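You operate a simulated robot arm through the tools that you are given. There is no shell and no other tool.

You run a simulated robot arm. Do the job below in one go: nothing can be reset, and whatever is moved stays where it is left.

## Task
Put the silver watch in slot 1 and the black in slot 3, then shut and dust the glass lid.
Fine: use the dusting pad and put it back. Where these are worked on the way, their far stop is far enough and under half their travel is too little: glass lid. What is to be rubbed or washed off counts as gone when no trace of it is left.

The check looks at the end state, three seconds after you hand in, the way a careful person would. Anything else that was tipped, shoved, dropped, spilled or broken makes it a failure. Lids that push on must go on centred and level and be pressed home; caps that screw on are set level and turned clockwise until they are tight.

## Robot
A 6-joint arm with a two-finger gripper, fixed in place. Base frame: the origin is on the floor under the middle of its stand, x ahead of it, y to its left, z up; the work surface is at about z = 0.82. Lengths are in m, angles in rad, forces in N, time in s.
It reaches about 1.572 m from its shoulder. Its first joint turns from -2.897 to 2.897 rad. Payload 2.45 kg.
Tool frame: the origin (TCP) lies between the finger pads and is the grasp point; the fingertips stand 0.02 m ahead of it; z points along the fingers, y is the line along which they close. The gripper opens to 0.14 m; its body begins 0.168 m behind the TCP.
Orientation is told as [roll, pitch, yaw] about the base's x, y, z axes, in that order, counted from this pose: with the fingers straight down and closing along the base's y, the tool's x points along the base's -x, its y along +y and its z along -z.

## Interface
- The arm moves only by the tool send_rows. Its argument "commands" is one flat list of numbers, 7 for each row, row after row: the shift along the tool's x, y, z in units of 20 mm (1.0 is 20 mm), then the turn, a rotation vector about the tool's x, y, z in units of 8 degrees (1.0 is 8 degrees), then the closure in counts, from 0 (fully open) to 255 (shut). In form: [tx, ty, tz, ax, ay, az, fingers, tx, ty, tz, ax, ay, az, fingers, ...]. A call has 1 to 20 rows; each row shifts and turns the commanded pose from where the row before left it, along the tool's axes as they then stand. A call with a number of a shift or a turn outside -1 to 1 is refused whole. Rows are played at 5 a second. More than 0.05 m and 0.15 rad between two rows, or a gripper value outside its range, and nothing of the call is played. A pose out of reach is approached as far as the arm can. The call stops where the force on the tool passes 90 N (or 10 N more than at its start, if that is more) or the arm is blocked; 0.2 s more then pass. Each finger travels about 0.045 m/s and halts on what it meets, pressing with about 30 N; the grip force reading is that of the motor and also rises with nothing between the fingers. The clock runs only during rows and for 0.2 s after the last one: add rows that do not move to give the fingers time. The reply holds the time, the measured pose of the TCP, the force on the tool along the base axes, the opening and the grip force, in the units named above and with some noise, with the torque about the TCP (base axes, N m) and any sound that the robot's microphone picked up, and new pictures: "pictures" is both (left out), scene, wrist or none.
- Cameras (640 x 400 px; columns grow to the right, rows downward): "scene" is fixed at [0.2222, -0.5013, 1.4378]; the picture's right is [0.73, -0.69, 0.00], its down [-0.31, -0.33, -0.89] and it looks along [0.61, 0.65, -0.46] (base axes); focal length 328 px, centre (320, 200). "wrist" rides on the gripper at [0.078, 0.011, -0.209] in the tool frame; the picture's right is [-0.14, 0.99, 0.00], its down [-0.92, -0.13, -0.37] and it looks along [-0.36, -0.05, 0.93] (tool axes); focal length 280 px, centre (320, 200).
- measure_at(camera, pixels): there is no depth. For up to 12 entries [column, row, z] of the newest picture of that camera ("zoom" is the newest enlarged one), the place [x, y] in the base frame at which the ray of that pixel passes the height z, good to about 0.002 m. The clock stands still meanwhile.
- close_up(camera, box): a new picture of the part [left, top, right, bottom] of that camera's present view, enlarged. The clock stands still meanwhile.
- finish_job(): hands the job in; it is judged then, once.

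Leave the gripper open and the arm clear of the work at the hand-in unless told otherwise.

The tools are called after "Emit:" as name(argument=value, ...) on one line, values as JSON. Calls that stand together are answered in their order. send_rows: Moves the arm, as the interface text tells. Its arguments: {"type":"object","properties":{"commands":{"type":"array","items":{"type":"number"}},"pictures":{"type":"string","enum":["both","scene","wrist","none"]}},"required":["commands"]} The other tools are called the same way: measure_at (camera, pixels) gives the place at which the rays of pixels pass given heights; close_up (camera, box) takes an enlarged picture of a part of a camera's view; finish_job () hands the job in.

At the start:

```text
time_s: 0.0
tcp_pos: [0.8088, 0.2417, 1.1525]
tcp_rot: [0.0, 0.0, -0.001]
wrist_force: [0.0, 0.3, 0.3]
wrist_torque: [0.0, 0.01, 0.01]
width: 0.14
gripper_force: 0.0
```

scene: 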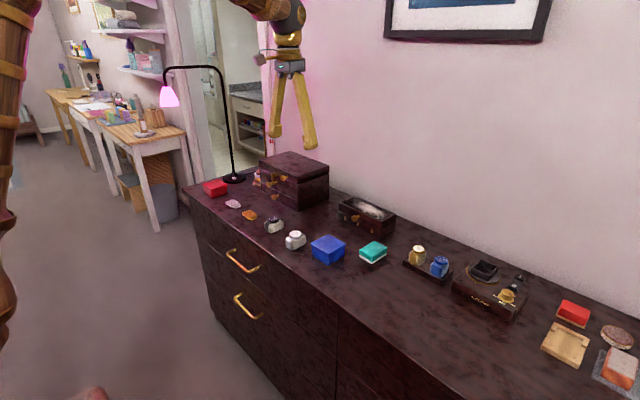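
wrist: 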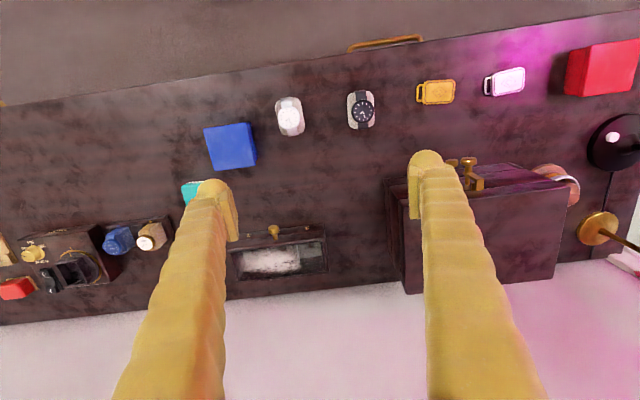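

I see a dresser with many objects: a box with a glass lid, two watches, other items. I'll take close-ups of the scene in parts to identify them.

Emit:
close_up(camera="scene", box=[180, 140, 340, 260])

Emit:
close_up(camera="scene", box=[300, 180, 460, 280])

Emit:
close_up(camera="scene", box=[400, 230, 540, 330])

Emit:
close_up(camera="scene", box=[500, 280, 640, 400])

Emit:
close_up(camera="wrist", box=[180, 60, 400, 300])

Emit:
close_up(camera="wrist", box=[0, 160, 220, 310])

```text
3.33 times, centred on (260, 200) of scene
```

zoom: 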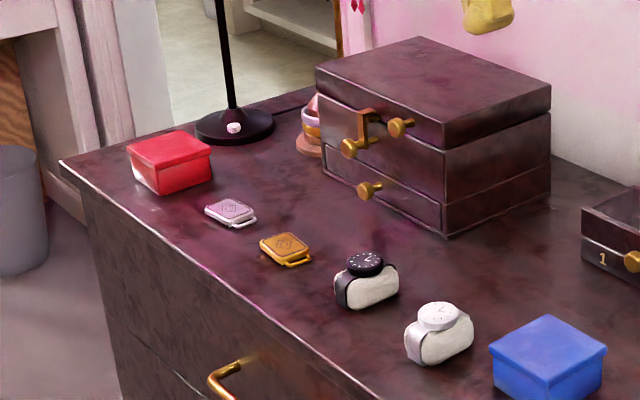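

```text
4.00 times, centred on (380, 230) of scene
```

zoom: 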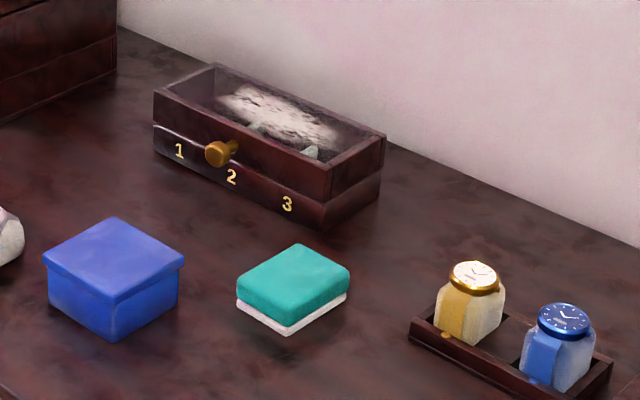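

```text
4.00 times, centred on (470, 280) of scene
```

zoom: 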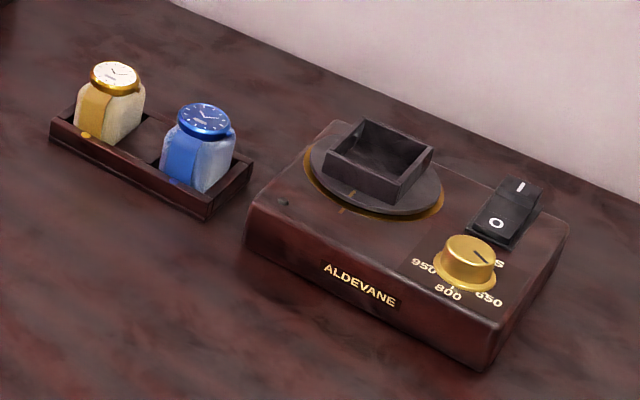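

```text
3.33 times, centred on (570, 340) of scene
```

zoom: 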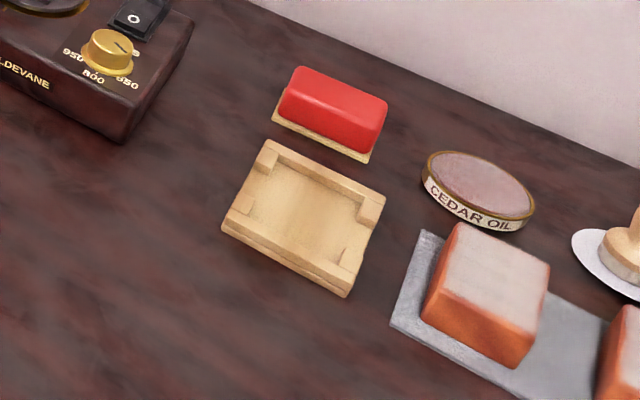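

```text
1.67 times, centred on (290, 180) of wrist
```

zoom: 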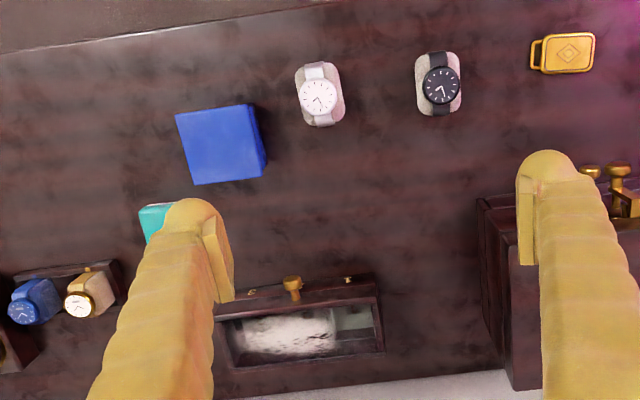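

```text
2.67 times, centred on (110, 235) of wrist
```

zoom: 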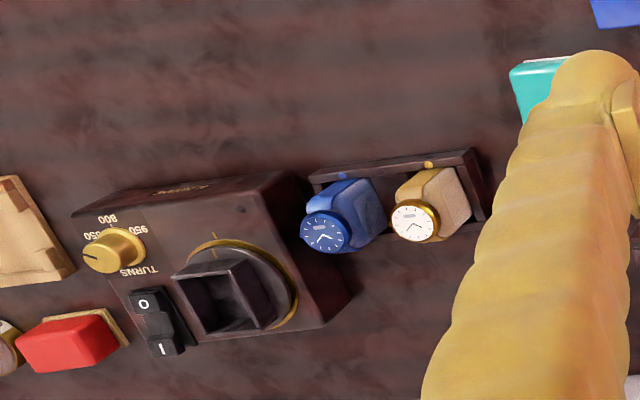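

Before moving, I'll measure the places of the main objects at plausible heights from the scene view.

Emit:
measure_at(camera="scene", pixels=[[274, 230, 0.82], [296, 246, 0.82], [340, 218, 0.82], [385, 238, 0.82], [395, 217, 0.87], [340, 202, 0.87], [355, 219, 0.86], [353, 196, 0.88], [372, 258, 0.82], [566, 345, 0.82], [572, 318, 0.82], [328, 258, 0.82]])

Emit:
measure_at(camera="wrist", pixels=[[290, 115, 0.86], [361, 110, 0.86], [274, 232, 0.86], [232, 265, 0.87], [327, 270, 0.87], [325, 235, 0.87], [300, 258, 0.87], [230, 145, 0.86]])

```text
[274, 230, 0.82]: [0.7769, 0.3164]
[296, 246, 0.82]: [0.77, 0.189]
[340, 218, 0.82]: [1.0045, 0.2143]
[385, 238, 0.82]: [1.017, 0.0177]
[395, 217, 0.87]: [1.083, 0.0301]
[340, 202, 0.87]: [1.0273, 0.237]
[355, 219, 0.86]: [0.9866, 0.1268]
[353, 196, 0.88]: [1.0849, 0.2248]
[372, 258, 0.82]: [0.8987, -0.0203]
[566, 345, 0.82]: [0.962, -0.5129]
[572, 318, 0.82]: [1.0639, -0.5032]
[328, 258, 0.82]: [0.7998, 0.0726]
```

```text
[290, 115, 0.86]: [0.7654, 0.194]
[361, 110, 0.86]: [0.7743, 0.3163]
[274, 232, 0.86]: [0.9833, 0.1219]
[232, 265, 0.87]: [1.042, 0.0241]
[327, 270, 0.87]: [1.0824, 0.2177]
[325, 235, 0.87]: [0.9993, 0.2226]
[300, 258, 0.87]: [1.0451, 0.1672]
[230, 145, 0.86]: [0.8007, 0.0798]
```

The watch box (numbers 1, 2, 3 in front, knob at scene (355,219)) sits at about (1.04, 0.12). The watches are at about (0.77, 0.19) silver and (0.775, 0.316) black. I'll move the arm above the box to see it from the wrist camera.

Emit:
send_rows(commands=[-1, -0.7, 0, 0, 0, 0, 0, -1, -0.7, 0, 0, 0, 0, 0, -1, -0.7, 0, 0, 0, 0, 0, -1, -0.7, 0, 0, 0, 0, 0, -1, -0.7, 0, 0, 0, 0, 0, -1, -0.7, 0, 0, 0, 0, 0, -1, -0.7, 0, 0, 0, 0, 0, -0.5, -0.7, 0, 0, 0, 0, 0], pictures="both")

```text
time_s: 1.8
tcp_pos: [0.96, 0.1284, 1.1454]
tcp_rot: [0.0, 0.0, 0.001]
wrist_force: [-0.5, 0.1, 0.0]
wrist_torque: [-0.02, -0.02, 0.0]
width: 0.1398
gripper_force: 0.1
```

scene: 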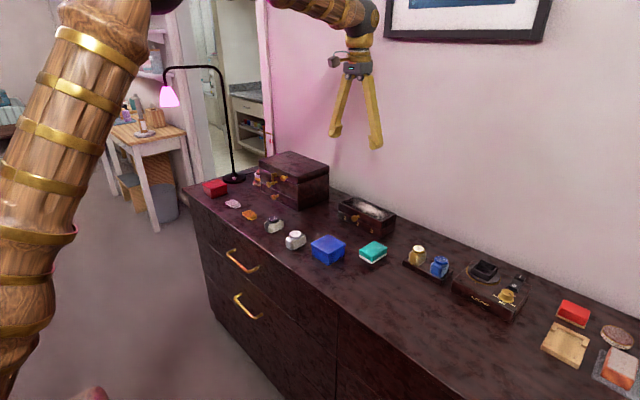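
wrist: 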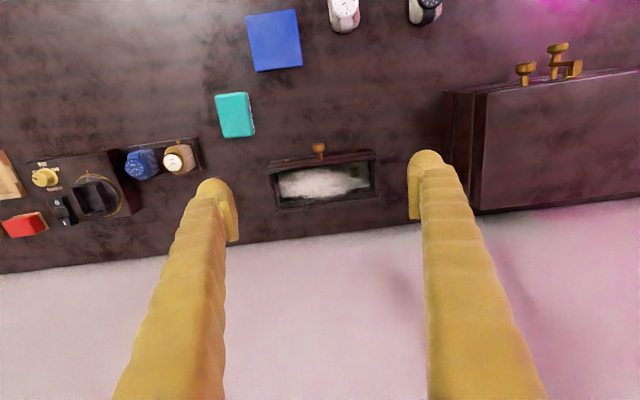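

The box is now in the middle of the wrist view at (322,178). Close-ups next.

Emit:
close_up(camera="wrist", box=[250, 135, 400, 225])

Emit:
close_up(camera="wrist", box=[0, 130, 160, 250])

Emit:
close_up(camera="scene", box=[330, 190, 400, 240])

Emit:
close_up(camera="scene", box=[540, 290, 640, 400])

Emit:
close_up(camera="scene", box=[340, 230, 400, 270])

Emit:
close_up(camera="scene", box=[260, 210, 320, 255])

```text
4.27 times, centred on (325, 180) of wrist
```

zoom: 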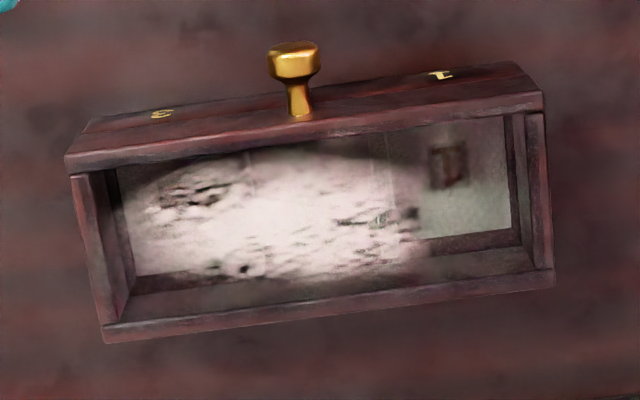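

```text
3.33 times, centred on (80, 190) of wrist
```

zoom: 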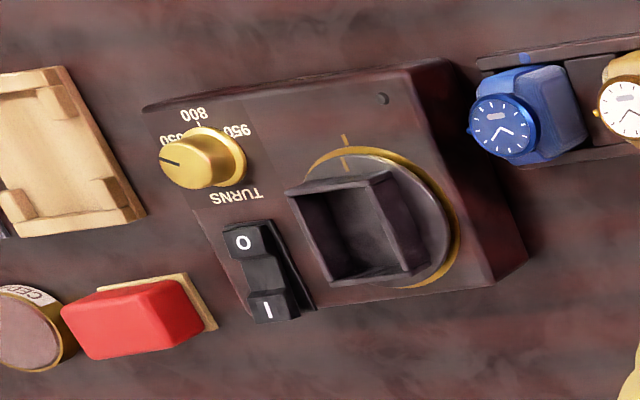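

```text
8.00 times, centred on (365, 215) of scene
```

zoom: 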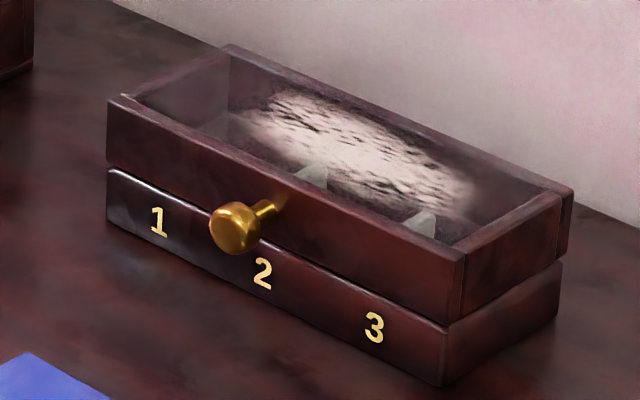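

```text
3.64 times, centred on (590, 345) of scene
```

zoom: 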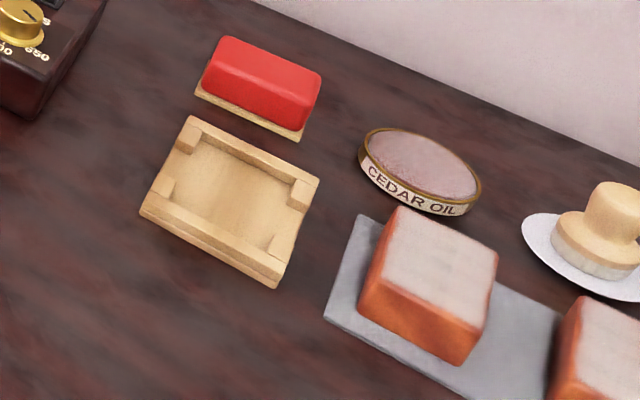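

```text
10.00 times, centred on (370, 250) of scene
```

zoom: 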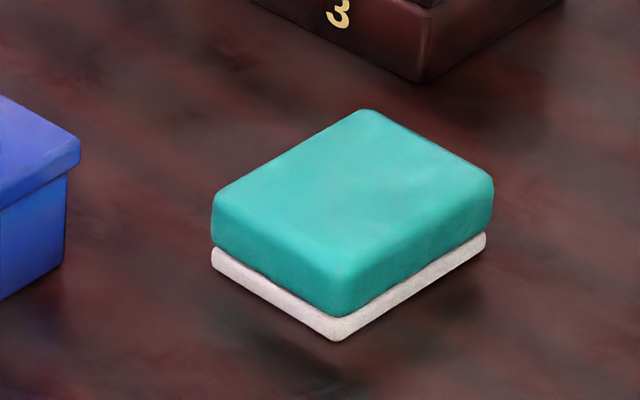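

```text
8.89 times, centred on (290, 232) of scene
```

zoom: 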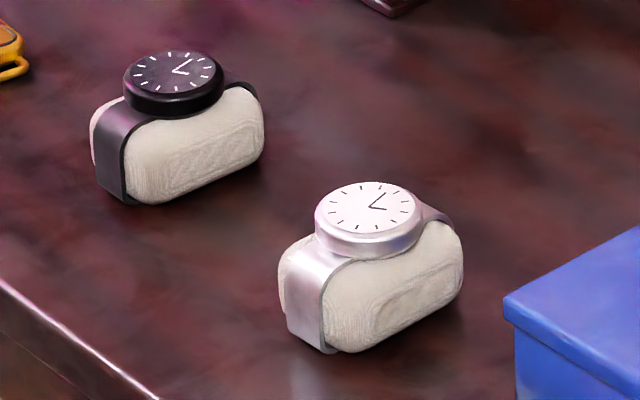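

I'll triangulate the dust plane and lid geometry from both cameras.

Emit:
measure_at(camera="scene", pixels=[[355.6, 203.7, 0.86], [355.6, 203.7, 0.88], [355.6, 203.7, 0.9], [384, 215, 0.86], [384, 215, 0.88], [384, 215, 0.9], [338.4, 202, 0.88], [383, 221.8, 0.88], [396.8, 213.7, 0.88], [353.6, 195.6, 0.88], [380.5, 238.3, 0.82], [338.5, 218, 0.82]])

Emit:
measure_at(camera="wrist", pixels=[[281, 186, 0.86], [281, 186, 0.88], [281, 186, 0.9], [373, 178, 0.86], [373, 178, 0.88], [373, 178, 0.9], [267.7, 175, 0.88], [376.6, 159.5, 0.88], [379.4, 200, 0.88], [275, 212.5, 0.88], [319, 150, 0.87], [323, 185, 0.87]])

```text
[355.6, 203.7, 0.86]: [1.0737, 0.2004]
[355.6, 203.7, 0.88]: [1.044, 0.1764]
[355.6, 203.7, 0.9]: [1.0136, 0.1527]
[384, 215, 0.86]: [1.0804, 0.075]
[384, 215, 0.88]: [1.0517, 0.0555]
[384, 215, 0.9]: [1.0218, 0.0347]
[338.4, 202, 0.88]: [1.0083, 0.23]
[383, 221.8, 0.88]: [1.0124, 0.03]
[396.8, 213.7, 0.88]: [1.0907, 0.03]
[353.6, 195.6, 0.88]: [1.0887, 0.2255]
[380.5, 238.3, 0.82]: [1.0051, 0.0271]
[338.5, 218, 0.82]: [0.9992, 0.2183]
```

```text
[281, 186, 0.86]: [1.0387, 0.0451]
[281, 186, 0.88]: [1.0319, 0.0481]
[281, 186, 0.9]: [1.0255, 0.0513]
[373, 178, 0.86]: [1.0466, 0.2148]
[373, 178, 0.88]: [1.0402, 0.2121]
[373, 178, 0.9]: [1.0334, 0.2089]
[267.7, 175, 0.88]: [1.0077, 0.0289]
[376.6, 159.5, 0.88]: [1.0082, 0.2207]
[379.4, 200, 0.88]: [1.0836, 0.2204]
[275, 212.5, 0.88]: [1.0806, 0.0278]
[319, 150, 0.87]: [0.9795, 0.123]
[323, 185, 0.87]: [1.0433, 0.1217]
```

The lid spans about x 1.005–1.087, y 0.028–0.225, top near z 0.88, with its knob at about (0.98, 0.124). I'll lower the wrist camera to look at the glass and knob closely.

Emit:
send_rows(commands=[0, 0, 1, 0, 0, 0, 0, 0, 0, 1, 0, 0, 0, 0, 0, 0, 1, 0, 0, 0, 0, 0, 0, 1, 0, 0, 0, 0, 0, 0, 1, 0, 0, 0, 0, 0, 0, 1, 0, 0, 0, 0, 0, 0, 1, 0, 0, 0, 0], pictures="wrist")

Emit:
close_up(camera="wrist", box=[220, 90, 420, 215])

```text
time_s: 3.4
tcp_pos: [0.9586, 0.1306, 1.0068]
tcp_rot: [0.001, -0.001, -0.001]
wrist_force: [-0.8, 0.4, 0.1]
wrist_torque: [-0.01, -0.05, -0.02]
width: 0.14
gripper_force: 0.0
```

wrist: 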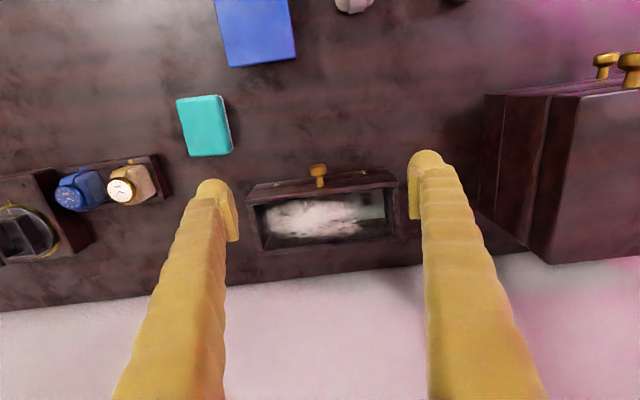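

```text
3.20 times, centred on (320, 152) of wrist
```

zoom: 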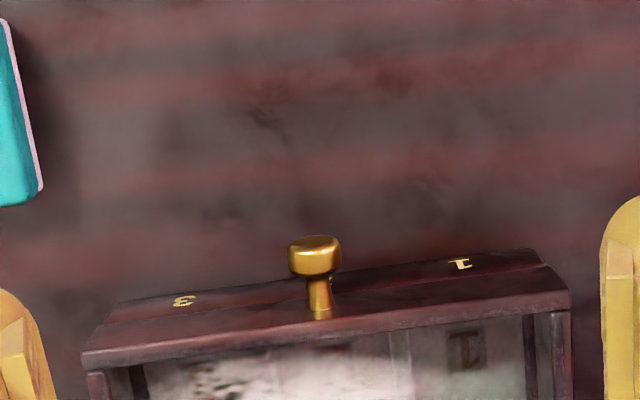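

Emit:
close_up(camera="wrist", box=[235, 155, 410, 264])

Emit:
measure_at(camera="wrist", pixels=[[177, 98, 0.845], [224, 95, 0.845], [231, 155, 0.845], [190, 156, 0.845], [318, 168, 0.865], [312, 171, 0.865], [324, 171, 0.865], [20, 305, 0.82], [560, 258, 0.82]])

```text
3.66 times, centred on (322, 210) of wrist
```

zoom: 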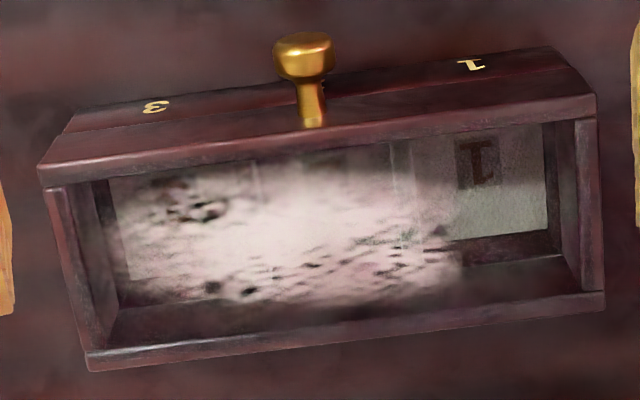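

```text
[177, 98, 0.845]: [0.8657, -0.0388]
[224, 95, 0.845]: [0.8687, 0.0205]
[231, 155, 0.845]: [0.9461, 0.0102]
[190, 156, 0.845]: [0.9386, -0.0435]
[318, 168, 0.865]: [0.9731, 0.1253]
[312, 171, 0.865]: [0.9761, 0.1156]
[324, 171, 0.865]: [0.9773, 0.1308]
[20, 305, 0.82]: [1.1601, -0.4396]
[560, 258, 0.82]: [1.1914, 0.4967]
```

The slot with "1" on its floor is at the +y (left) end. I'll check the various pads at the right end and the wall with more enlarged scene views.

Emit:
close_up(camera="scene", box=[545, 290, 605, 330])

Emit:
close_up(camera="scene", box=[580, 330, 640, 400])

Emit:
close_up(camera="scene", box=[530, 315, 600, 375])

Emit:
close_up(camera="scene", box=[195, 160, 265, 210])

Emit:
close_up(camera="wrist", box=[160, 80, 250, 170])

```text
10.00 times, centred on (575, 310) of scene
```

zoom: 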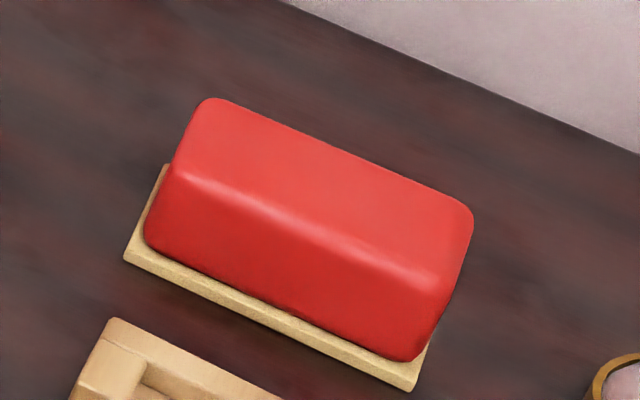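

```text
5.71 times, centred on (610, 365) of scene
```

zoom: 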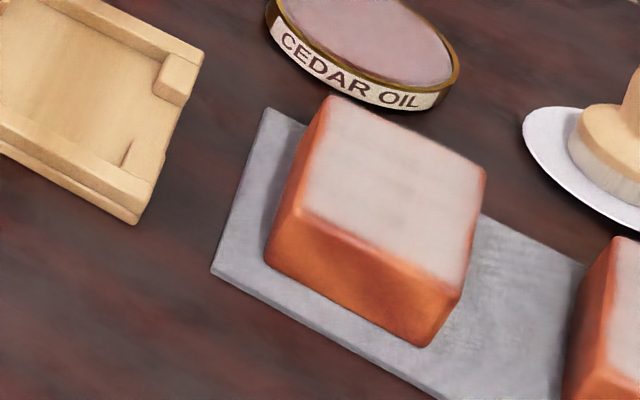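

```text
6.67 times, centred on (565, 345) of scene
```

zoom: 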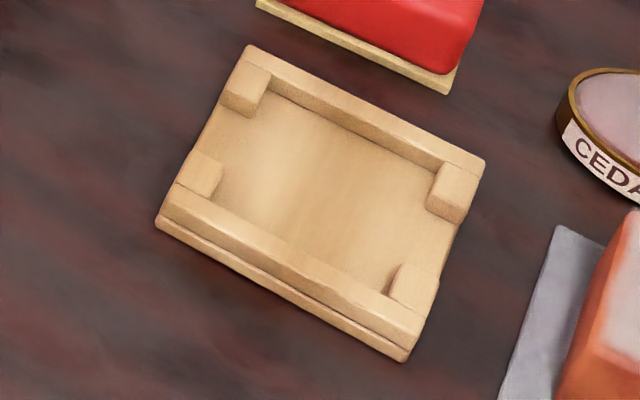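

```text
8.00 times, centred on (230, 185) of scene
```

zoom: 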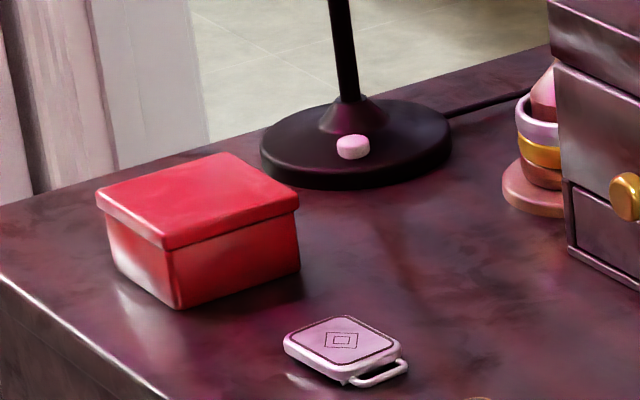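

```text
4.44 times, centred on (205, 125) of wrist
```

zoom: 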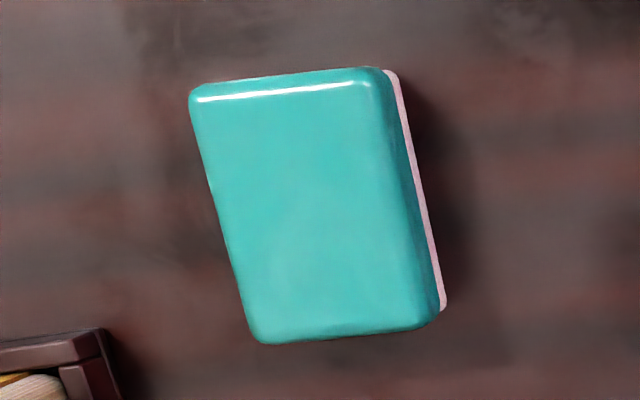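

The teal block with white felt underside at about (0.905, -0.013) looks like the dusting pad (the red one on tan looks like a sanding block). Now I'll triangulate the knob head and the lid edges.

Emit:
measure_at(camera="wrist", pixels=[[317.9, 170.9, 0.84], [317.9, 170.9, 0.85], [317.9, 170.9, 0.86], [317.9, 170.9, 0.87], [247, 199, 0.88], [397, 180, 0.88], [401, 234, 0.88], [259, 255, 0.88]])

Emit:
measure_at(camera="scene", pixels=[[354.1, 218.5, 0.84], [354.1, 218.5, 0.85], [354.1, 218.5, 0.86], [354.1, 218.5, 0.87], [338.4, 202, 0.885], [383, 221.8, 0.885], [396.8, 213.7, 0.885], [353.6, 195.6, 0.885]])

```text
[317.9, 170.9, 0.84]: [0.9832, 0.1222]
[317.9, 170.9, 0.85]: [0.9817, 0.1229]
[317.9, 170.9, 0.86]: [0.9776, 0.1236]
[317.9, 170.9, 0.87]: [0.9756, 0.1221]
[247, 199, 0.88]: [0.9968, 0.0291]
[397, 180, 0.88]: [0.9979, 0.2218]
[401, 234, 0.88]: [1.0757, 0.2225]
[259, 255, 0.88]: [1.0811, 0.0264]
```

```text
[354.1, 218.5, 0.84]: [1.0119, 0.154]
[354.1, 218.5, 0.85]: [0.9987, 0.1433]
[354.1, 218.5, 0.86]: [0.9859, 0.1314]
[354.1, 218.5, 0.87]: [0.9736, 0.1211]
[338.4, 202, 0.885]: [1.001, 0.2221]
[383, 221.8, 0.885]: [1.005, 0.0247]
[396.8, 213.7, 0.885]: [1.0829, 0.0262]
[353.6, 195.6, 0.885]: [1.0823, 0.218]
```

The knob head is at about (0.975, 0.122, 0.868), lid x 1.00–1.08, y 0.025–0.222, top ≈0.885. I'll half-close the fingers (about 0.06 m) and come down above the knob to z 0.90, then look.

Emit:
send_rows(commands=[-0.77, -0.4, 0.5, 0, 0, 0, 150, 0, 0, 0.97, 0, 0, 0, 150, 0, 0, 0.97, 0, 0, 0, 150, 0, 0, 0.97, 0, 0, 0, 150, 0, 0, 0.97, 0, 0, 0, 150, 0, 0, 0.97, 0, 0, 0, 150], pictures="both")

Emit:
close_up(camera="wrist", box=[240, 120, 400, 220])

Emit:
close_up(camera="scene", box=[310, 170, 410, 240])

```text
time_s: 4.8
tcp_pos: [0.9741, 0.1211, 0.8974]
tcp_rot: [0.0, 0.001, 0.0]
wrist_force: [-0.1, -0.3, 0.4]
wrist_torque: [-0.01, -0.04, 0.02]
width: 0.0576
gripper_force: 0.1
```

scene: 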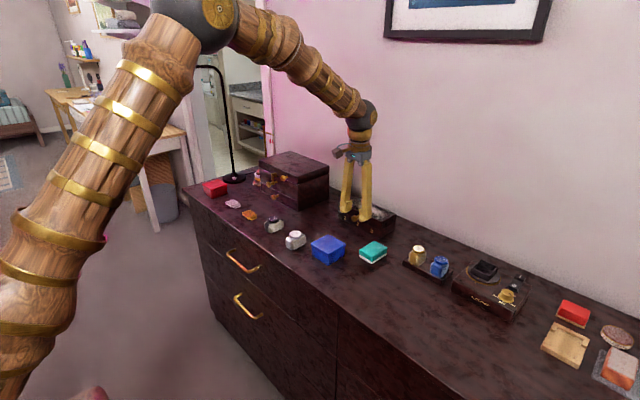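
wrist: 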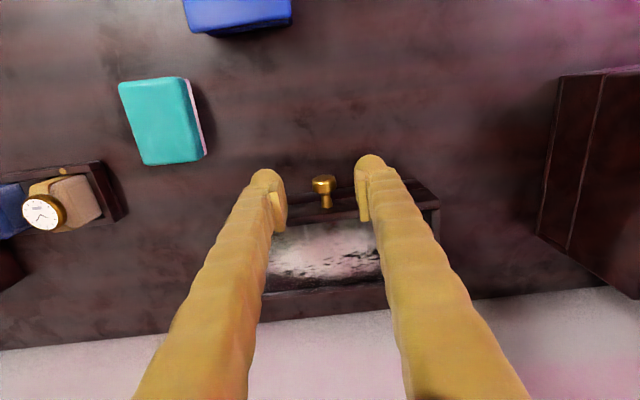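

```text
4.00 times, centred on (320, 170) of wrist
```

zoom: 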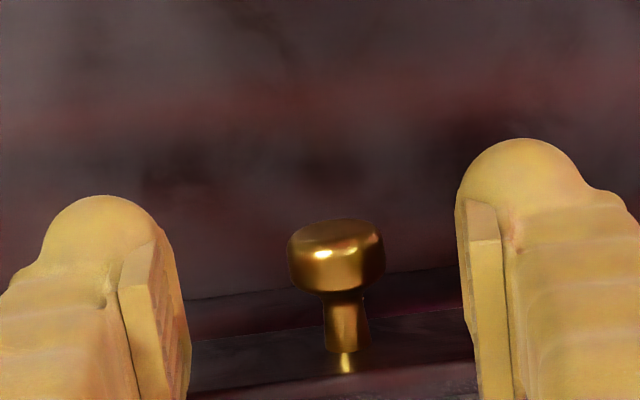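

```text
5.71 times, centred on (360, 205) of scene
```

zoom: 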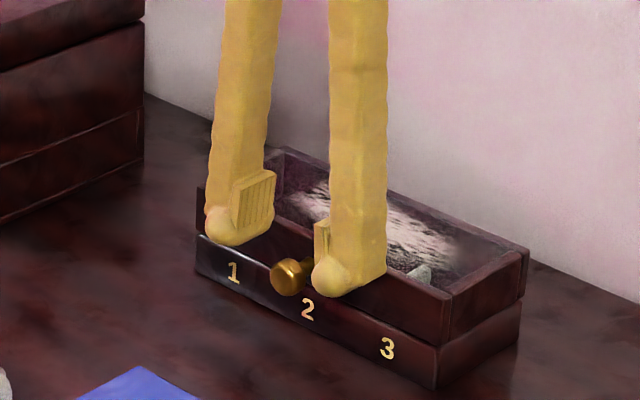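

The knob sits centred between the fingers (wrist (324,184)). I'll check its x at the knob height.

Emit:
measure_at(camera="wrist", pixels=[[324, 183, 0.868], [324, 183, 0.862], [313, 180, 0.868], [335, 178, 0.868], [326, 205, 0.868]])

Emit:
measure_at(camera="scene", pixels=[[354.6, 218.3, 0.868], [354.6, 218.3, 0.862], [354.6, 218.3, 0.856]])

```text
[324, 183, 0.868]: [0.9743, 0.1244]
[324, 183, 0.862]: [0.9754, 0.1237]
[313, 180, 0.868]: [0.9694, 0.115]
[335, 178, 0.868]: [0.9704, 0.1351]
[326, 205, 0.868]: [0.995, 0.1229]
```

```text
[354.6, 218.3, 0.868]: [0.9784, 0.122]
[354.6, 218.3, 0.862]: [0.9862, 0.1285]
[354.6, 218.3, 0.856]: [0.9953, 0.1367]
```

Lowering to the knob (z ≈ 0.869) and closing on it.

Emit:
send_rows(commands=[-0.05, 0.08, 0.7, 0, 0, 0, 150, 0, 0, 0.7, 0, 0, 0, 150, 0, 0, 0, 0, 0, 0, 200, 0, 0, 0, 0, 0, 0, 255, 0, 0, 0, 0, 0, 0, 255, 0, 0, 0, 0, 0, 0, 255, 0, 0, 0, 0, 0, 0, 255], pictures="both")

Emit:
close_up(camera="scene", box=[310, 170, 410, 240])

```text
time_s: 6.4
tcp_pos: [0.9745, 0.1254, 0.8705]
tcp_rot: [0.001, -0.001, 0.001]
wrist_force: [5.3, 41.5, -4.5]
wrist_torque: [0.24, 0.28, -0.05]
width: 0.0184
gripper_force: 43.7
```

scene: 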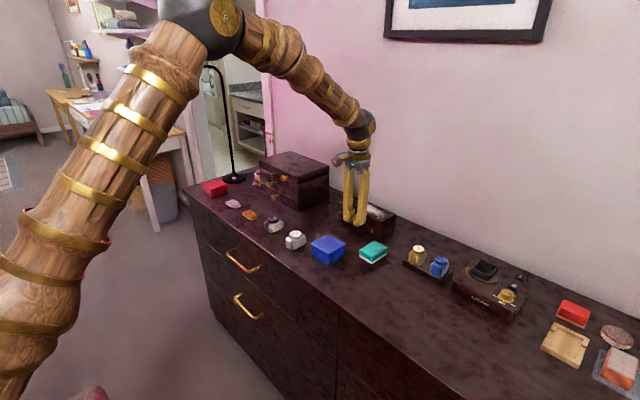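
wrist: 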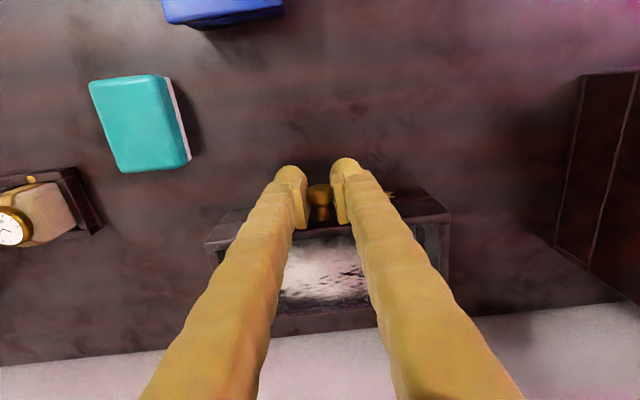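

```text
5.71 times, centred on (360, 205) of scene
```

zoom: 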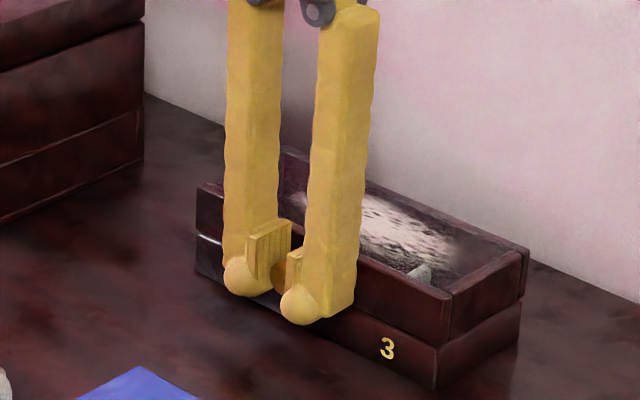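

The grip closed on the knob (0.018 m) but there's 41 N sideways (+y), so the knob is slightly to +y of the commanded spot. I'll shift +y by about 3 mm to relax it.

Emit:
send_rows(commands=[0, 0.14, 0, 0, 0, 0, 255, 0, 0, 0, 0, 0, 0, 255], pictures="none")

```text
time_s: 7.0
tcp_pos: [0.9748, 0.124, 0.8702]
tcp_rot: [-0.003, 0.0, -0.001]
wrist_force: [11.1, 9.3, -10.0]
wrist_torque: [-0.02, 0.83, -0.02]
width: 0.0184
gripper_force: 43.7
```

Side force is down to ~9 N. Now I start lifting the lid along an arc about the back hinge: first about 20° in small steps, watching the force.

Emit:
send_rows(commands=[-0.11, 0, -0.45, 0, 0, 0, 255, -0.11, 0, -0.45, 0, 0, 0, 255, -0.19, 0, -0.42, 0, 0, 0, 255, -0.19, 0, -0.42, 0, 0, 0, 255], pictures="both")

Emit:
close_up(camera="scene", box=[310, 170, 410, 240])

Emit:
measure_at(camera="scene", pixels=[[460, 241, 0.82], [550, 284, 0.82], [420, 223, 0.82], [600, 308, 0.82]])

```text
time_s: 8.0
tcp_pos: [0.9865, 0.1246, 0.9055]
tcp_rot: [-0.001, -0.001, 0.0]
wrist_force: [-3.6, -16.4, -11.9]
wrist_torque: [-0.02, 1.22, -0.05]
width: 0.0179
gripper_force: 43.1
```

scene: 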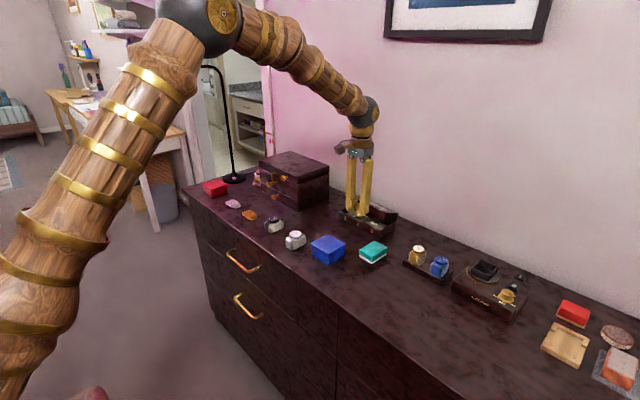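
wrist: 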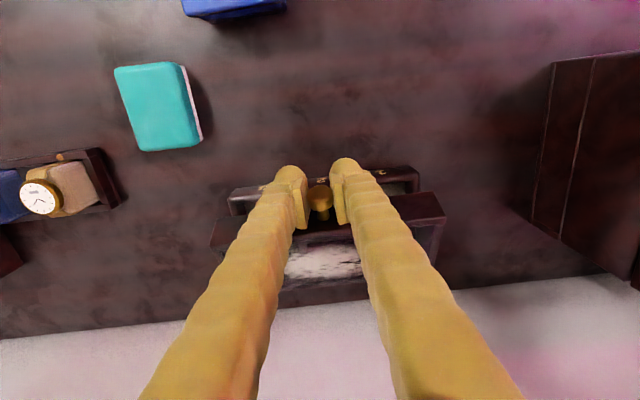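

```text
5.71 times, centred on (360, 205) of scene
```

zoom: 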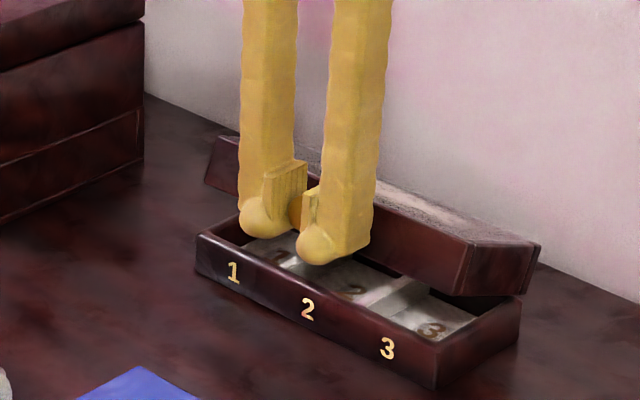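

```text
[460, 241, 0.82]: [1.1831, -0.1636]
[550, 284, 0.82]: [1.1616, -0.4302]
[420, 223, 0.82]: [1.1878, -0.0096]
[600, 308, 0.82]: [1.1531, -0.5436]
```

The lid opens smoothly and the forces are small; the wall is at about x 1.19 here. Continuing the arc from 20° to 60°.

Emit:
send_rows(commands=[-0.26, 0, -0.38, 0, 0, 0, 255, -0.26, 0, -0.38, 0, 0, 0, 255, -0.325, 0, -0.33, 0, 0, 0, 255, -0.325, 0, -0.33, 0, 0, 0, 255, -0.375, 0, -0.27, 0, 0, 0, 255, -0.375, 0, -0.27, 0, 0, 0, 255, -0.42, 0, -0.2, 0, 0, 0, 255, -0.42, 0, -0.2, 0, 0, 0, 255], pictures="both")

Emit:
close_up(camera="scene", box=[310, 170, 410, 240])

```text
time_s: 9.8
tcp_pos: [1.0427, 0.1248, 0.9531]
tcp_rot: [0.0, -0.002, 0.0]
wrist_force: [-10.3, -15.7, 2.9]
wrist_torque: [-0.01, 0.96, -0.16]
width: 0.0178
gripper_force: 43.3
```

scene: 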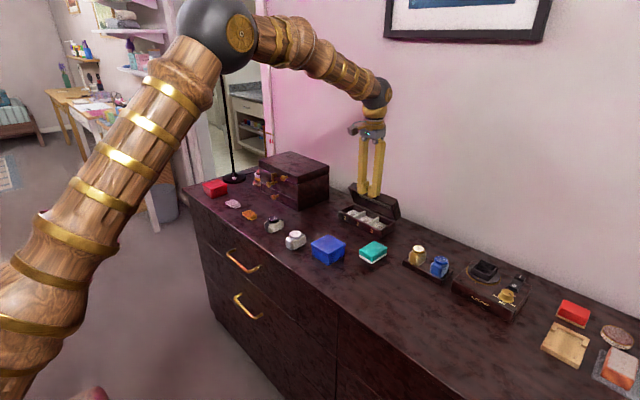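
wrist: 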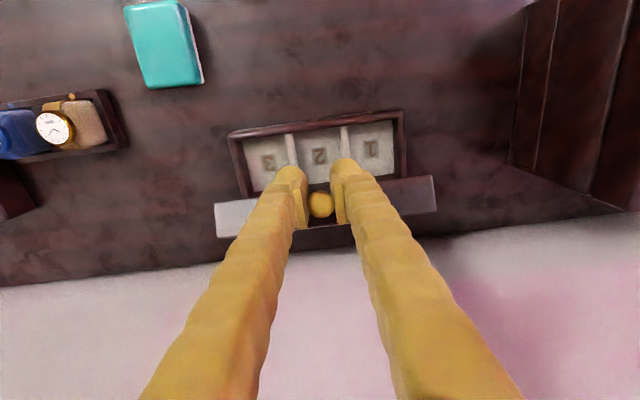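

```text
5.71 times, centred on (360, 205) of scene
```

zoom: 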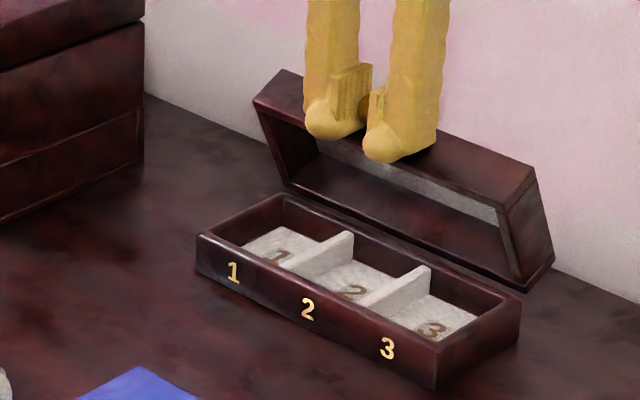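

The base with slots 1 (left, +y), 2, 3 is visible; the lid is at ~60°. I'll continue to about 90°, watching for the stop.

Emit:
send_rows(commands=[-0.45, 0, -0.125, 0, 0, 0, 255, -0.45, 0, -0.125, 0, 0, 0, 255, -0.46, 0, -0.05, 0, 0, 0, 255, -0.46, 0, -0.05, 0, 0, 0, 255, -0.46, 0, 0.035, 0, 0, 0, 255, -0.46, 0, 0.035, 0, 0, 0, 255], pictures="both")

Emit:
close_up(camera="scene", box=[310, 160, 410, 240])

```text
time_s: 11.2
tcp_pos: [1.0976, 0.1255, 0.9558]
tcp_rot: [-0.001, 0.003, 0.0]
wrist_force: [-19.2, -15.0, -37.1]
wrist_torque: [0.11, 1.52, -0.13]
width: 0.0177
gripper_force: 43.1
```

scene: 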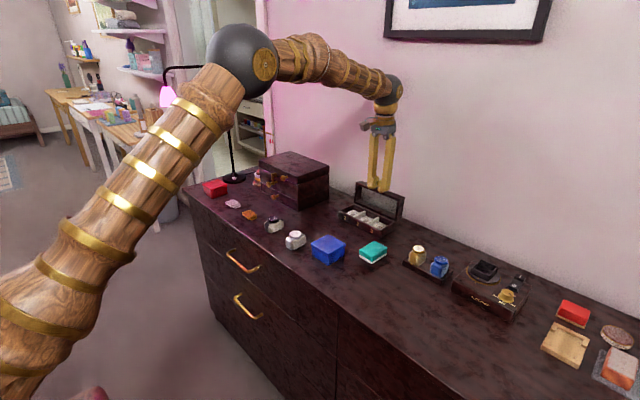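
wrist: 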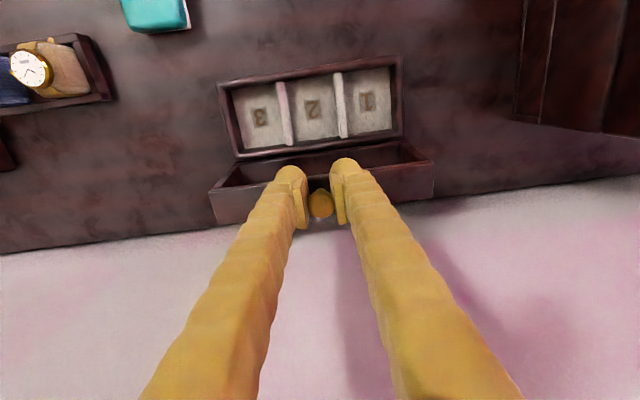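

```text
5.00 times, centred on (360, 200) of scene
```

zoom: 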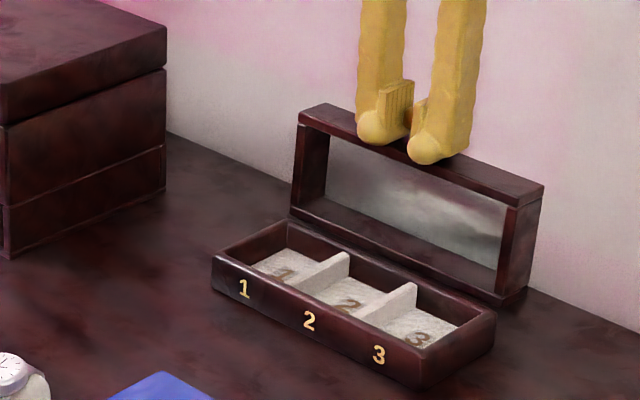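

The lid stands close to vertical. Tool force is −37 N in z, so the real arc is slightly lower than mine. I'll ease down 3 mm and continue a few degrees to find the far stop.

Emit:
send_rows(commands=[0, 0, 0.17, 0, 0, 0, 255, -0.3, 0, 0.07, 0, 0, 0, 255, -0.3, 0, 0.08, 0, 0, 0, 255], pictures="none")

```text
time_s: 12.0
tcp_pos: [1.1112, 0.1253, 0.9544]
tcp_rot: [0.0, -0.004, -0.001]
wrist_force: [-13.4, -23.1, 1.8]
wrist_torque: [-0.1, 1.44, -0.02]
width: 0.0197
gripper_force: 44.5
```

Still moving freely (x 1.111). Continuing a few more degrees.

Emit:
send_rows(commands=[-0.3, 0, 0.1, 0, 0, 0, 255, -0.3, 0, 0.12, 0, 0, 0, 255], pictures="both")

Emit:
close_up(camera="scene", box=[310, 160, 410, 240])

```text
time_s: 12.6
tcp_pos: [1.1208, 0.1249, 0.9522]
tcp_rot: [0.0, -0.006, 0.001]
wrist_force: [-22.2, -22.8, 44.0]
wrist_torque: [-0.19, 0.88, -0.11]
width: 0.0198
gripper_force: 44.9
```

scene: 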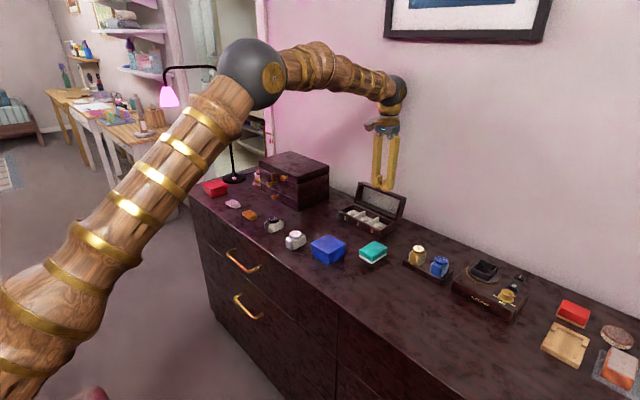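
wrist: 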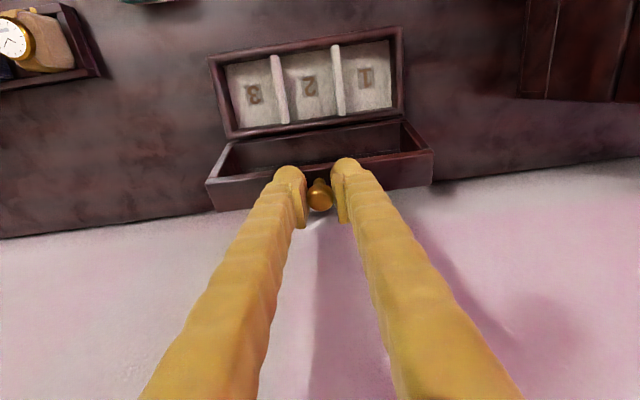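

```text
5.00 times, centred on (360, 200) of scene
```

zoom: 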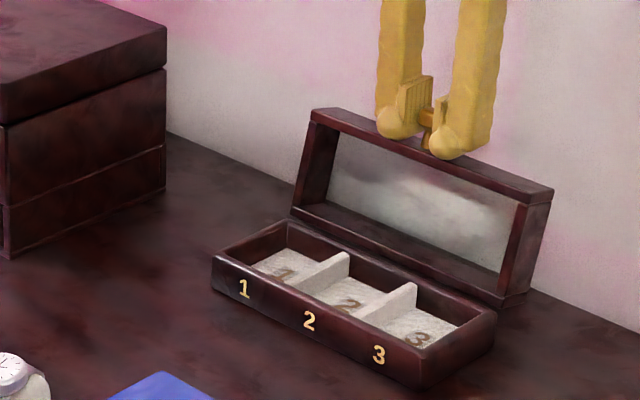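

Now +44 N in z: fingertips press on the lid edge; I'm a bit too low. I'll raise 3 mm and nudge further back to feel for the stop.

Emit:
send_rows(commands=[0, 0, -0.17, 0, 0, 0, 255, -0.2, 0, 0, 0, 0, 0, 255, -0.2, 0, 0.04, 0, 0, 0, 255], pictures="none")

```text
time_s: 13.4
tcp_pos: [1.1294, 0.1252, 0.9505]
tcp_rot: [0.0, 0.0, -0.001]
wrist_force: [-24.3, -25.9, 22.7]
wrist_torque: [0.0, 0.45, 0.08]
width: 0.0183
gripper_force: 43.4
```

I'll look at the gripper's clearance to the wall and the lid angle before going on.

Emit:
close_up(camera="scene", box=[320, 90, 440, 240])

Emit:
close_up(camera="scene", box=[330, 170, 420, 230])

```text
2.67 times, centred on (380, 165) of scene
```

zoom: 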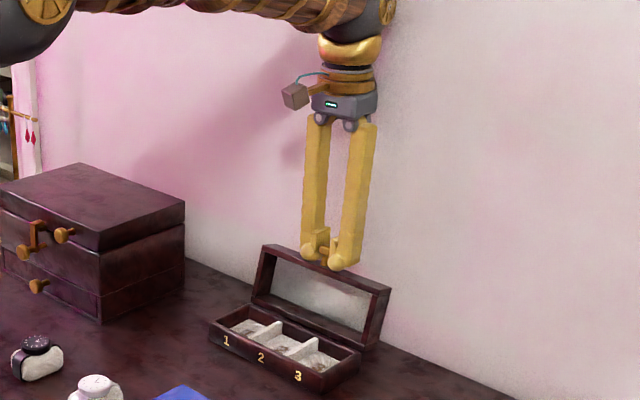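

```text
6.67 times, centred on (375, 200) of scene
```

zoom: 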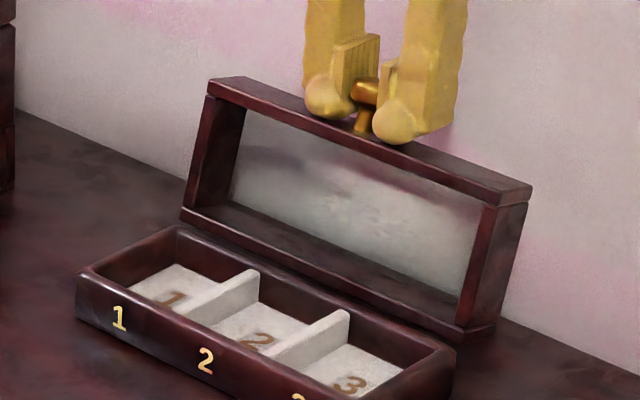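

The gripper is near the wall, so I'll tilt it back about 24° around the knob (body toward the robot) before going on.

Emit:
send_rows(commands=[0, 0, 0, 0, -0.6, 0, 255, 0, 0, 0, 0, -0.6, 0, 255, 0, 0, 0, 0, -0.6, 0, 255, 0, 0, 0, 0, -0.6, 0, 255, 0, 0, 0, 0, -0.6, 0, 255], pictures="scene")

Emit:
close_up(camera="scene", box=[320, 90, 440, 240])

```text
time_s: 14.6
tcp_pos: [1.13, 0.1247, 0.9528]
tcp_rot: [-0.001, -0.423, 0.001]
wrist_force: [2.5, -22.4, 32.3]
wrist_torque: [-0.11, 1.32, 0.18]
width: 0.0173
gripper_force: 43.2
```

scene: 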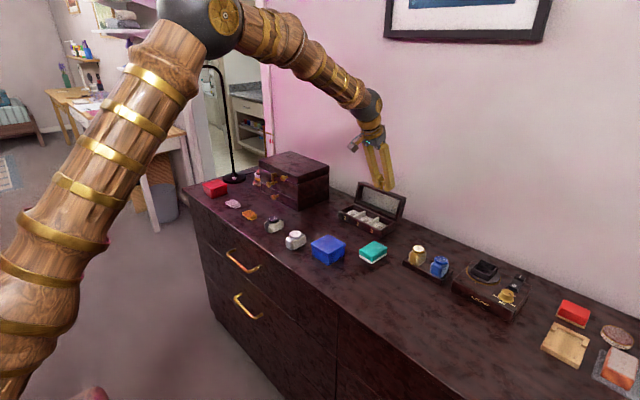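

```text
2.67 times, centred on (380, 165) of scene
```

zoom: 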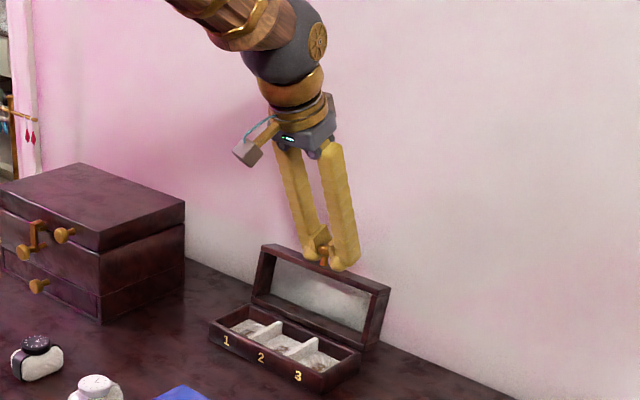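

Clear of the wall now. Two more small steps along the arc.

Emit:
send_rows(commands=[-0.295, 0, 0.077, 0, 0, 0, 255, -0.225, 0, 0.232, 0, 0, 0, 255, 0, 0, 0, 0, 0, 0, 255], pictures="none")

```text
time_s: 15.4
tcp_pos: [1.1394, 0.125, 0.95]
tcp_rot: [0.0, -0.417, 0.0]
wrist_force: [-21.8, -23.5, 22.0]
wrist_torque: [-0.08, 0.09, 0.36]
width: 0.0167
gripper_force: 42.4
```

Emit:
send_rows(commands=[-0.225, 0, 0.2, 0, 0, 0, 255, -0.225, 0, 0.232, 0, 0, 0, 255, 0, 0, 0, 0, 0, 0, 255], pictures="scene")

Emit:
close_up(camera="scene", box=[330, 170, 420, 230])

```text
time_s: 16.2
tcp_pos: [1.1541, 0.126, 0.9441]
tcp_rot: [0.001, -0.421, -0.001]
wrist_force: [0.7, 0.4, -0.2]
wrist_torque: [0.03, 0.01, 0.02]
width: 0.0
gripper_force: 29.2
```

scene: 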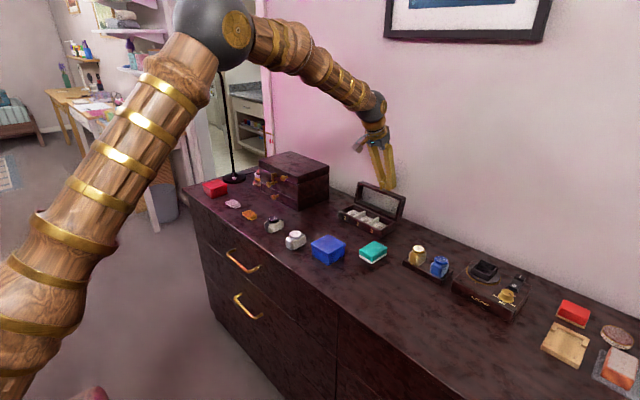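

```text
6.67 times, centred on (375, 200) of scene
```

zoom: 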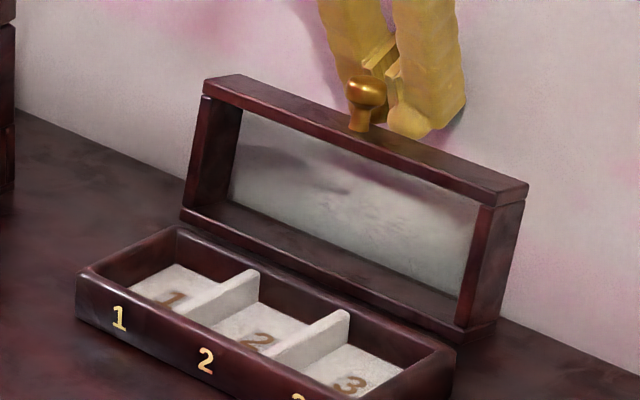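

The knob slipped out of the fingers: the lid no longer moved, so it is at its far stop (past vertical), and it stays. The closed fingers are just behind the knob, so I go straight up, away from the knob.

Emit:
send_rows(commands=[-0.2, 0, -0.45, 0, 0, 0, 255, -0.366, 0, -0.822, 0, 0, 0, 255, -0.366, 0, -0.822, 0, 0, 0, 255, -0.366, 0, -0.822, 0, 0, 0, 255, -0.366, 0, -0.822, 0, 0, 0, 255, -0.366, 0, -0.822, 0, 0, 0, 255], pictures="both")

Emit:
close_up(camera="scene", box=[330, 170, 420, 230])

```text
time_s: 17.6
tcp_pos: [1.1547, 0.1249, 1.045]
tcp_rot: [0.001, -0.419, 0.002]
wrist_force: [-1.1, -0.1, -0.6]
wrist_torque: [0.01, -0.01, 0.01]
width: 0.0
gripper_force: 29.6
```

scene: 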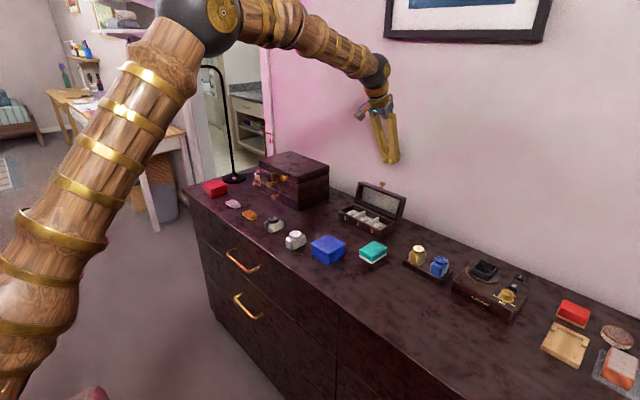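
wrist: 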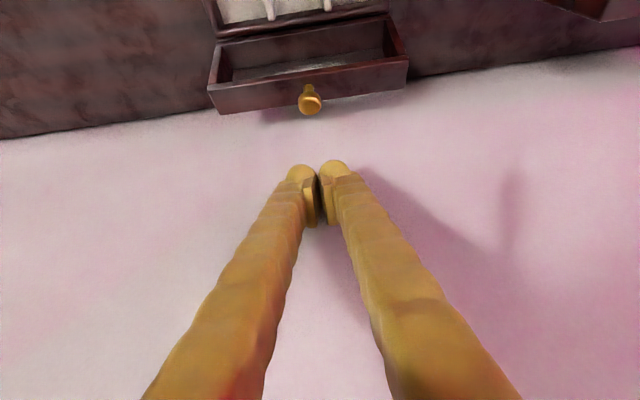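

```text
6.67 times, centred on (375, 200) of scene
```

zoom: 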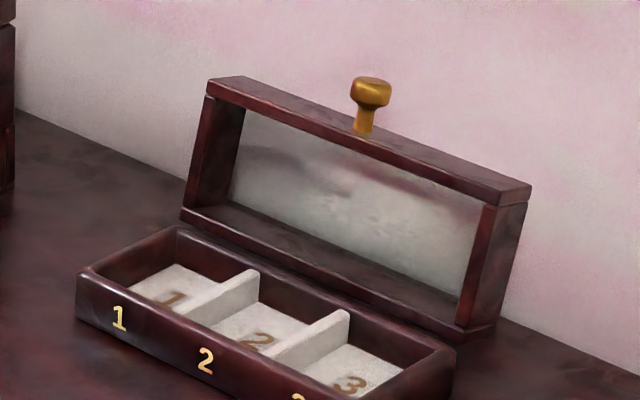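

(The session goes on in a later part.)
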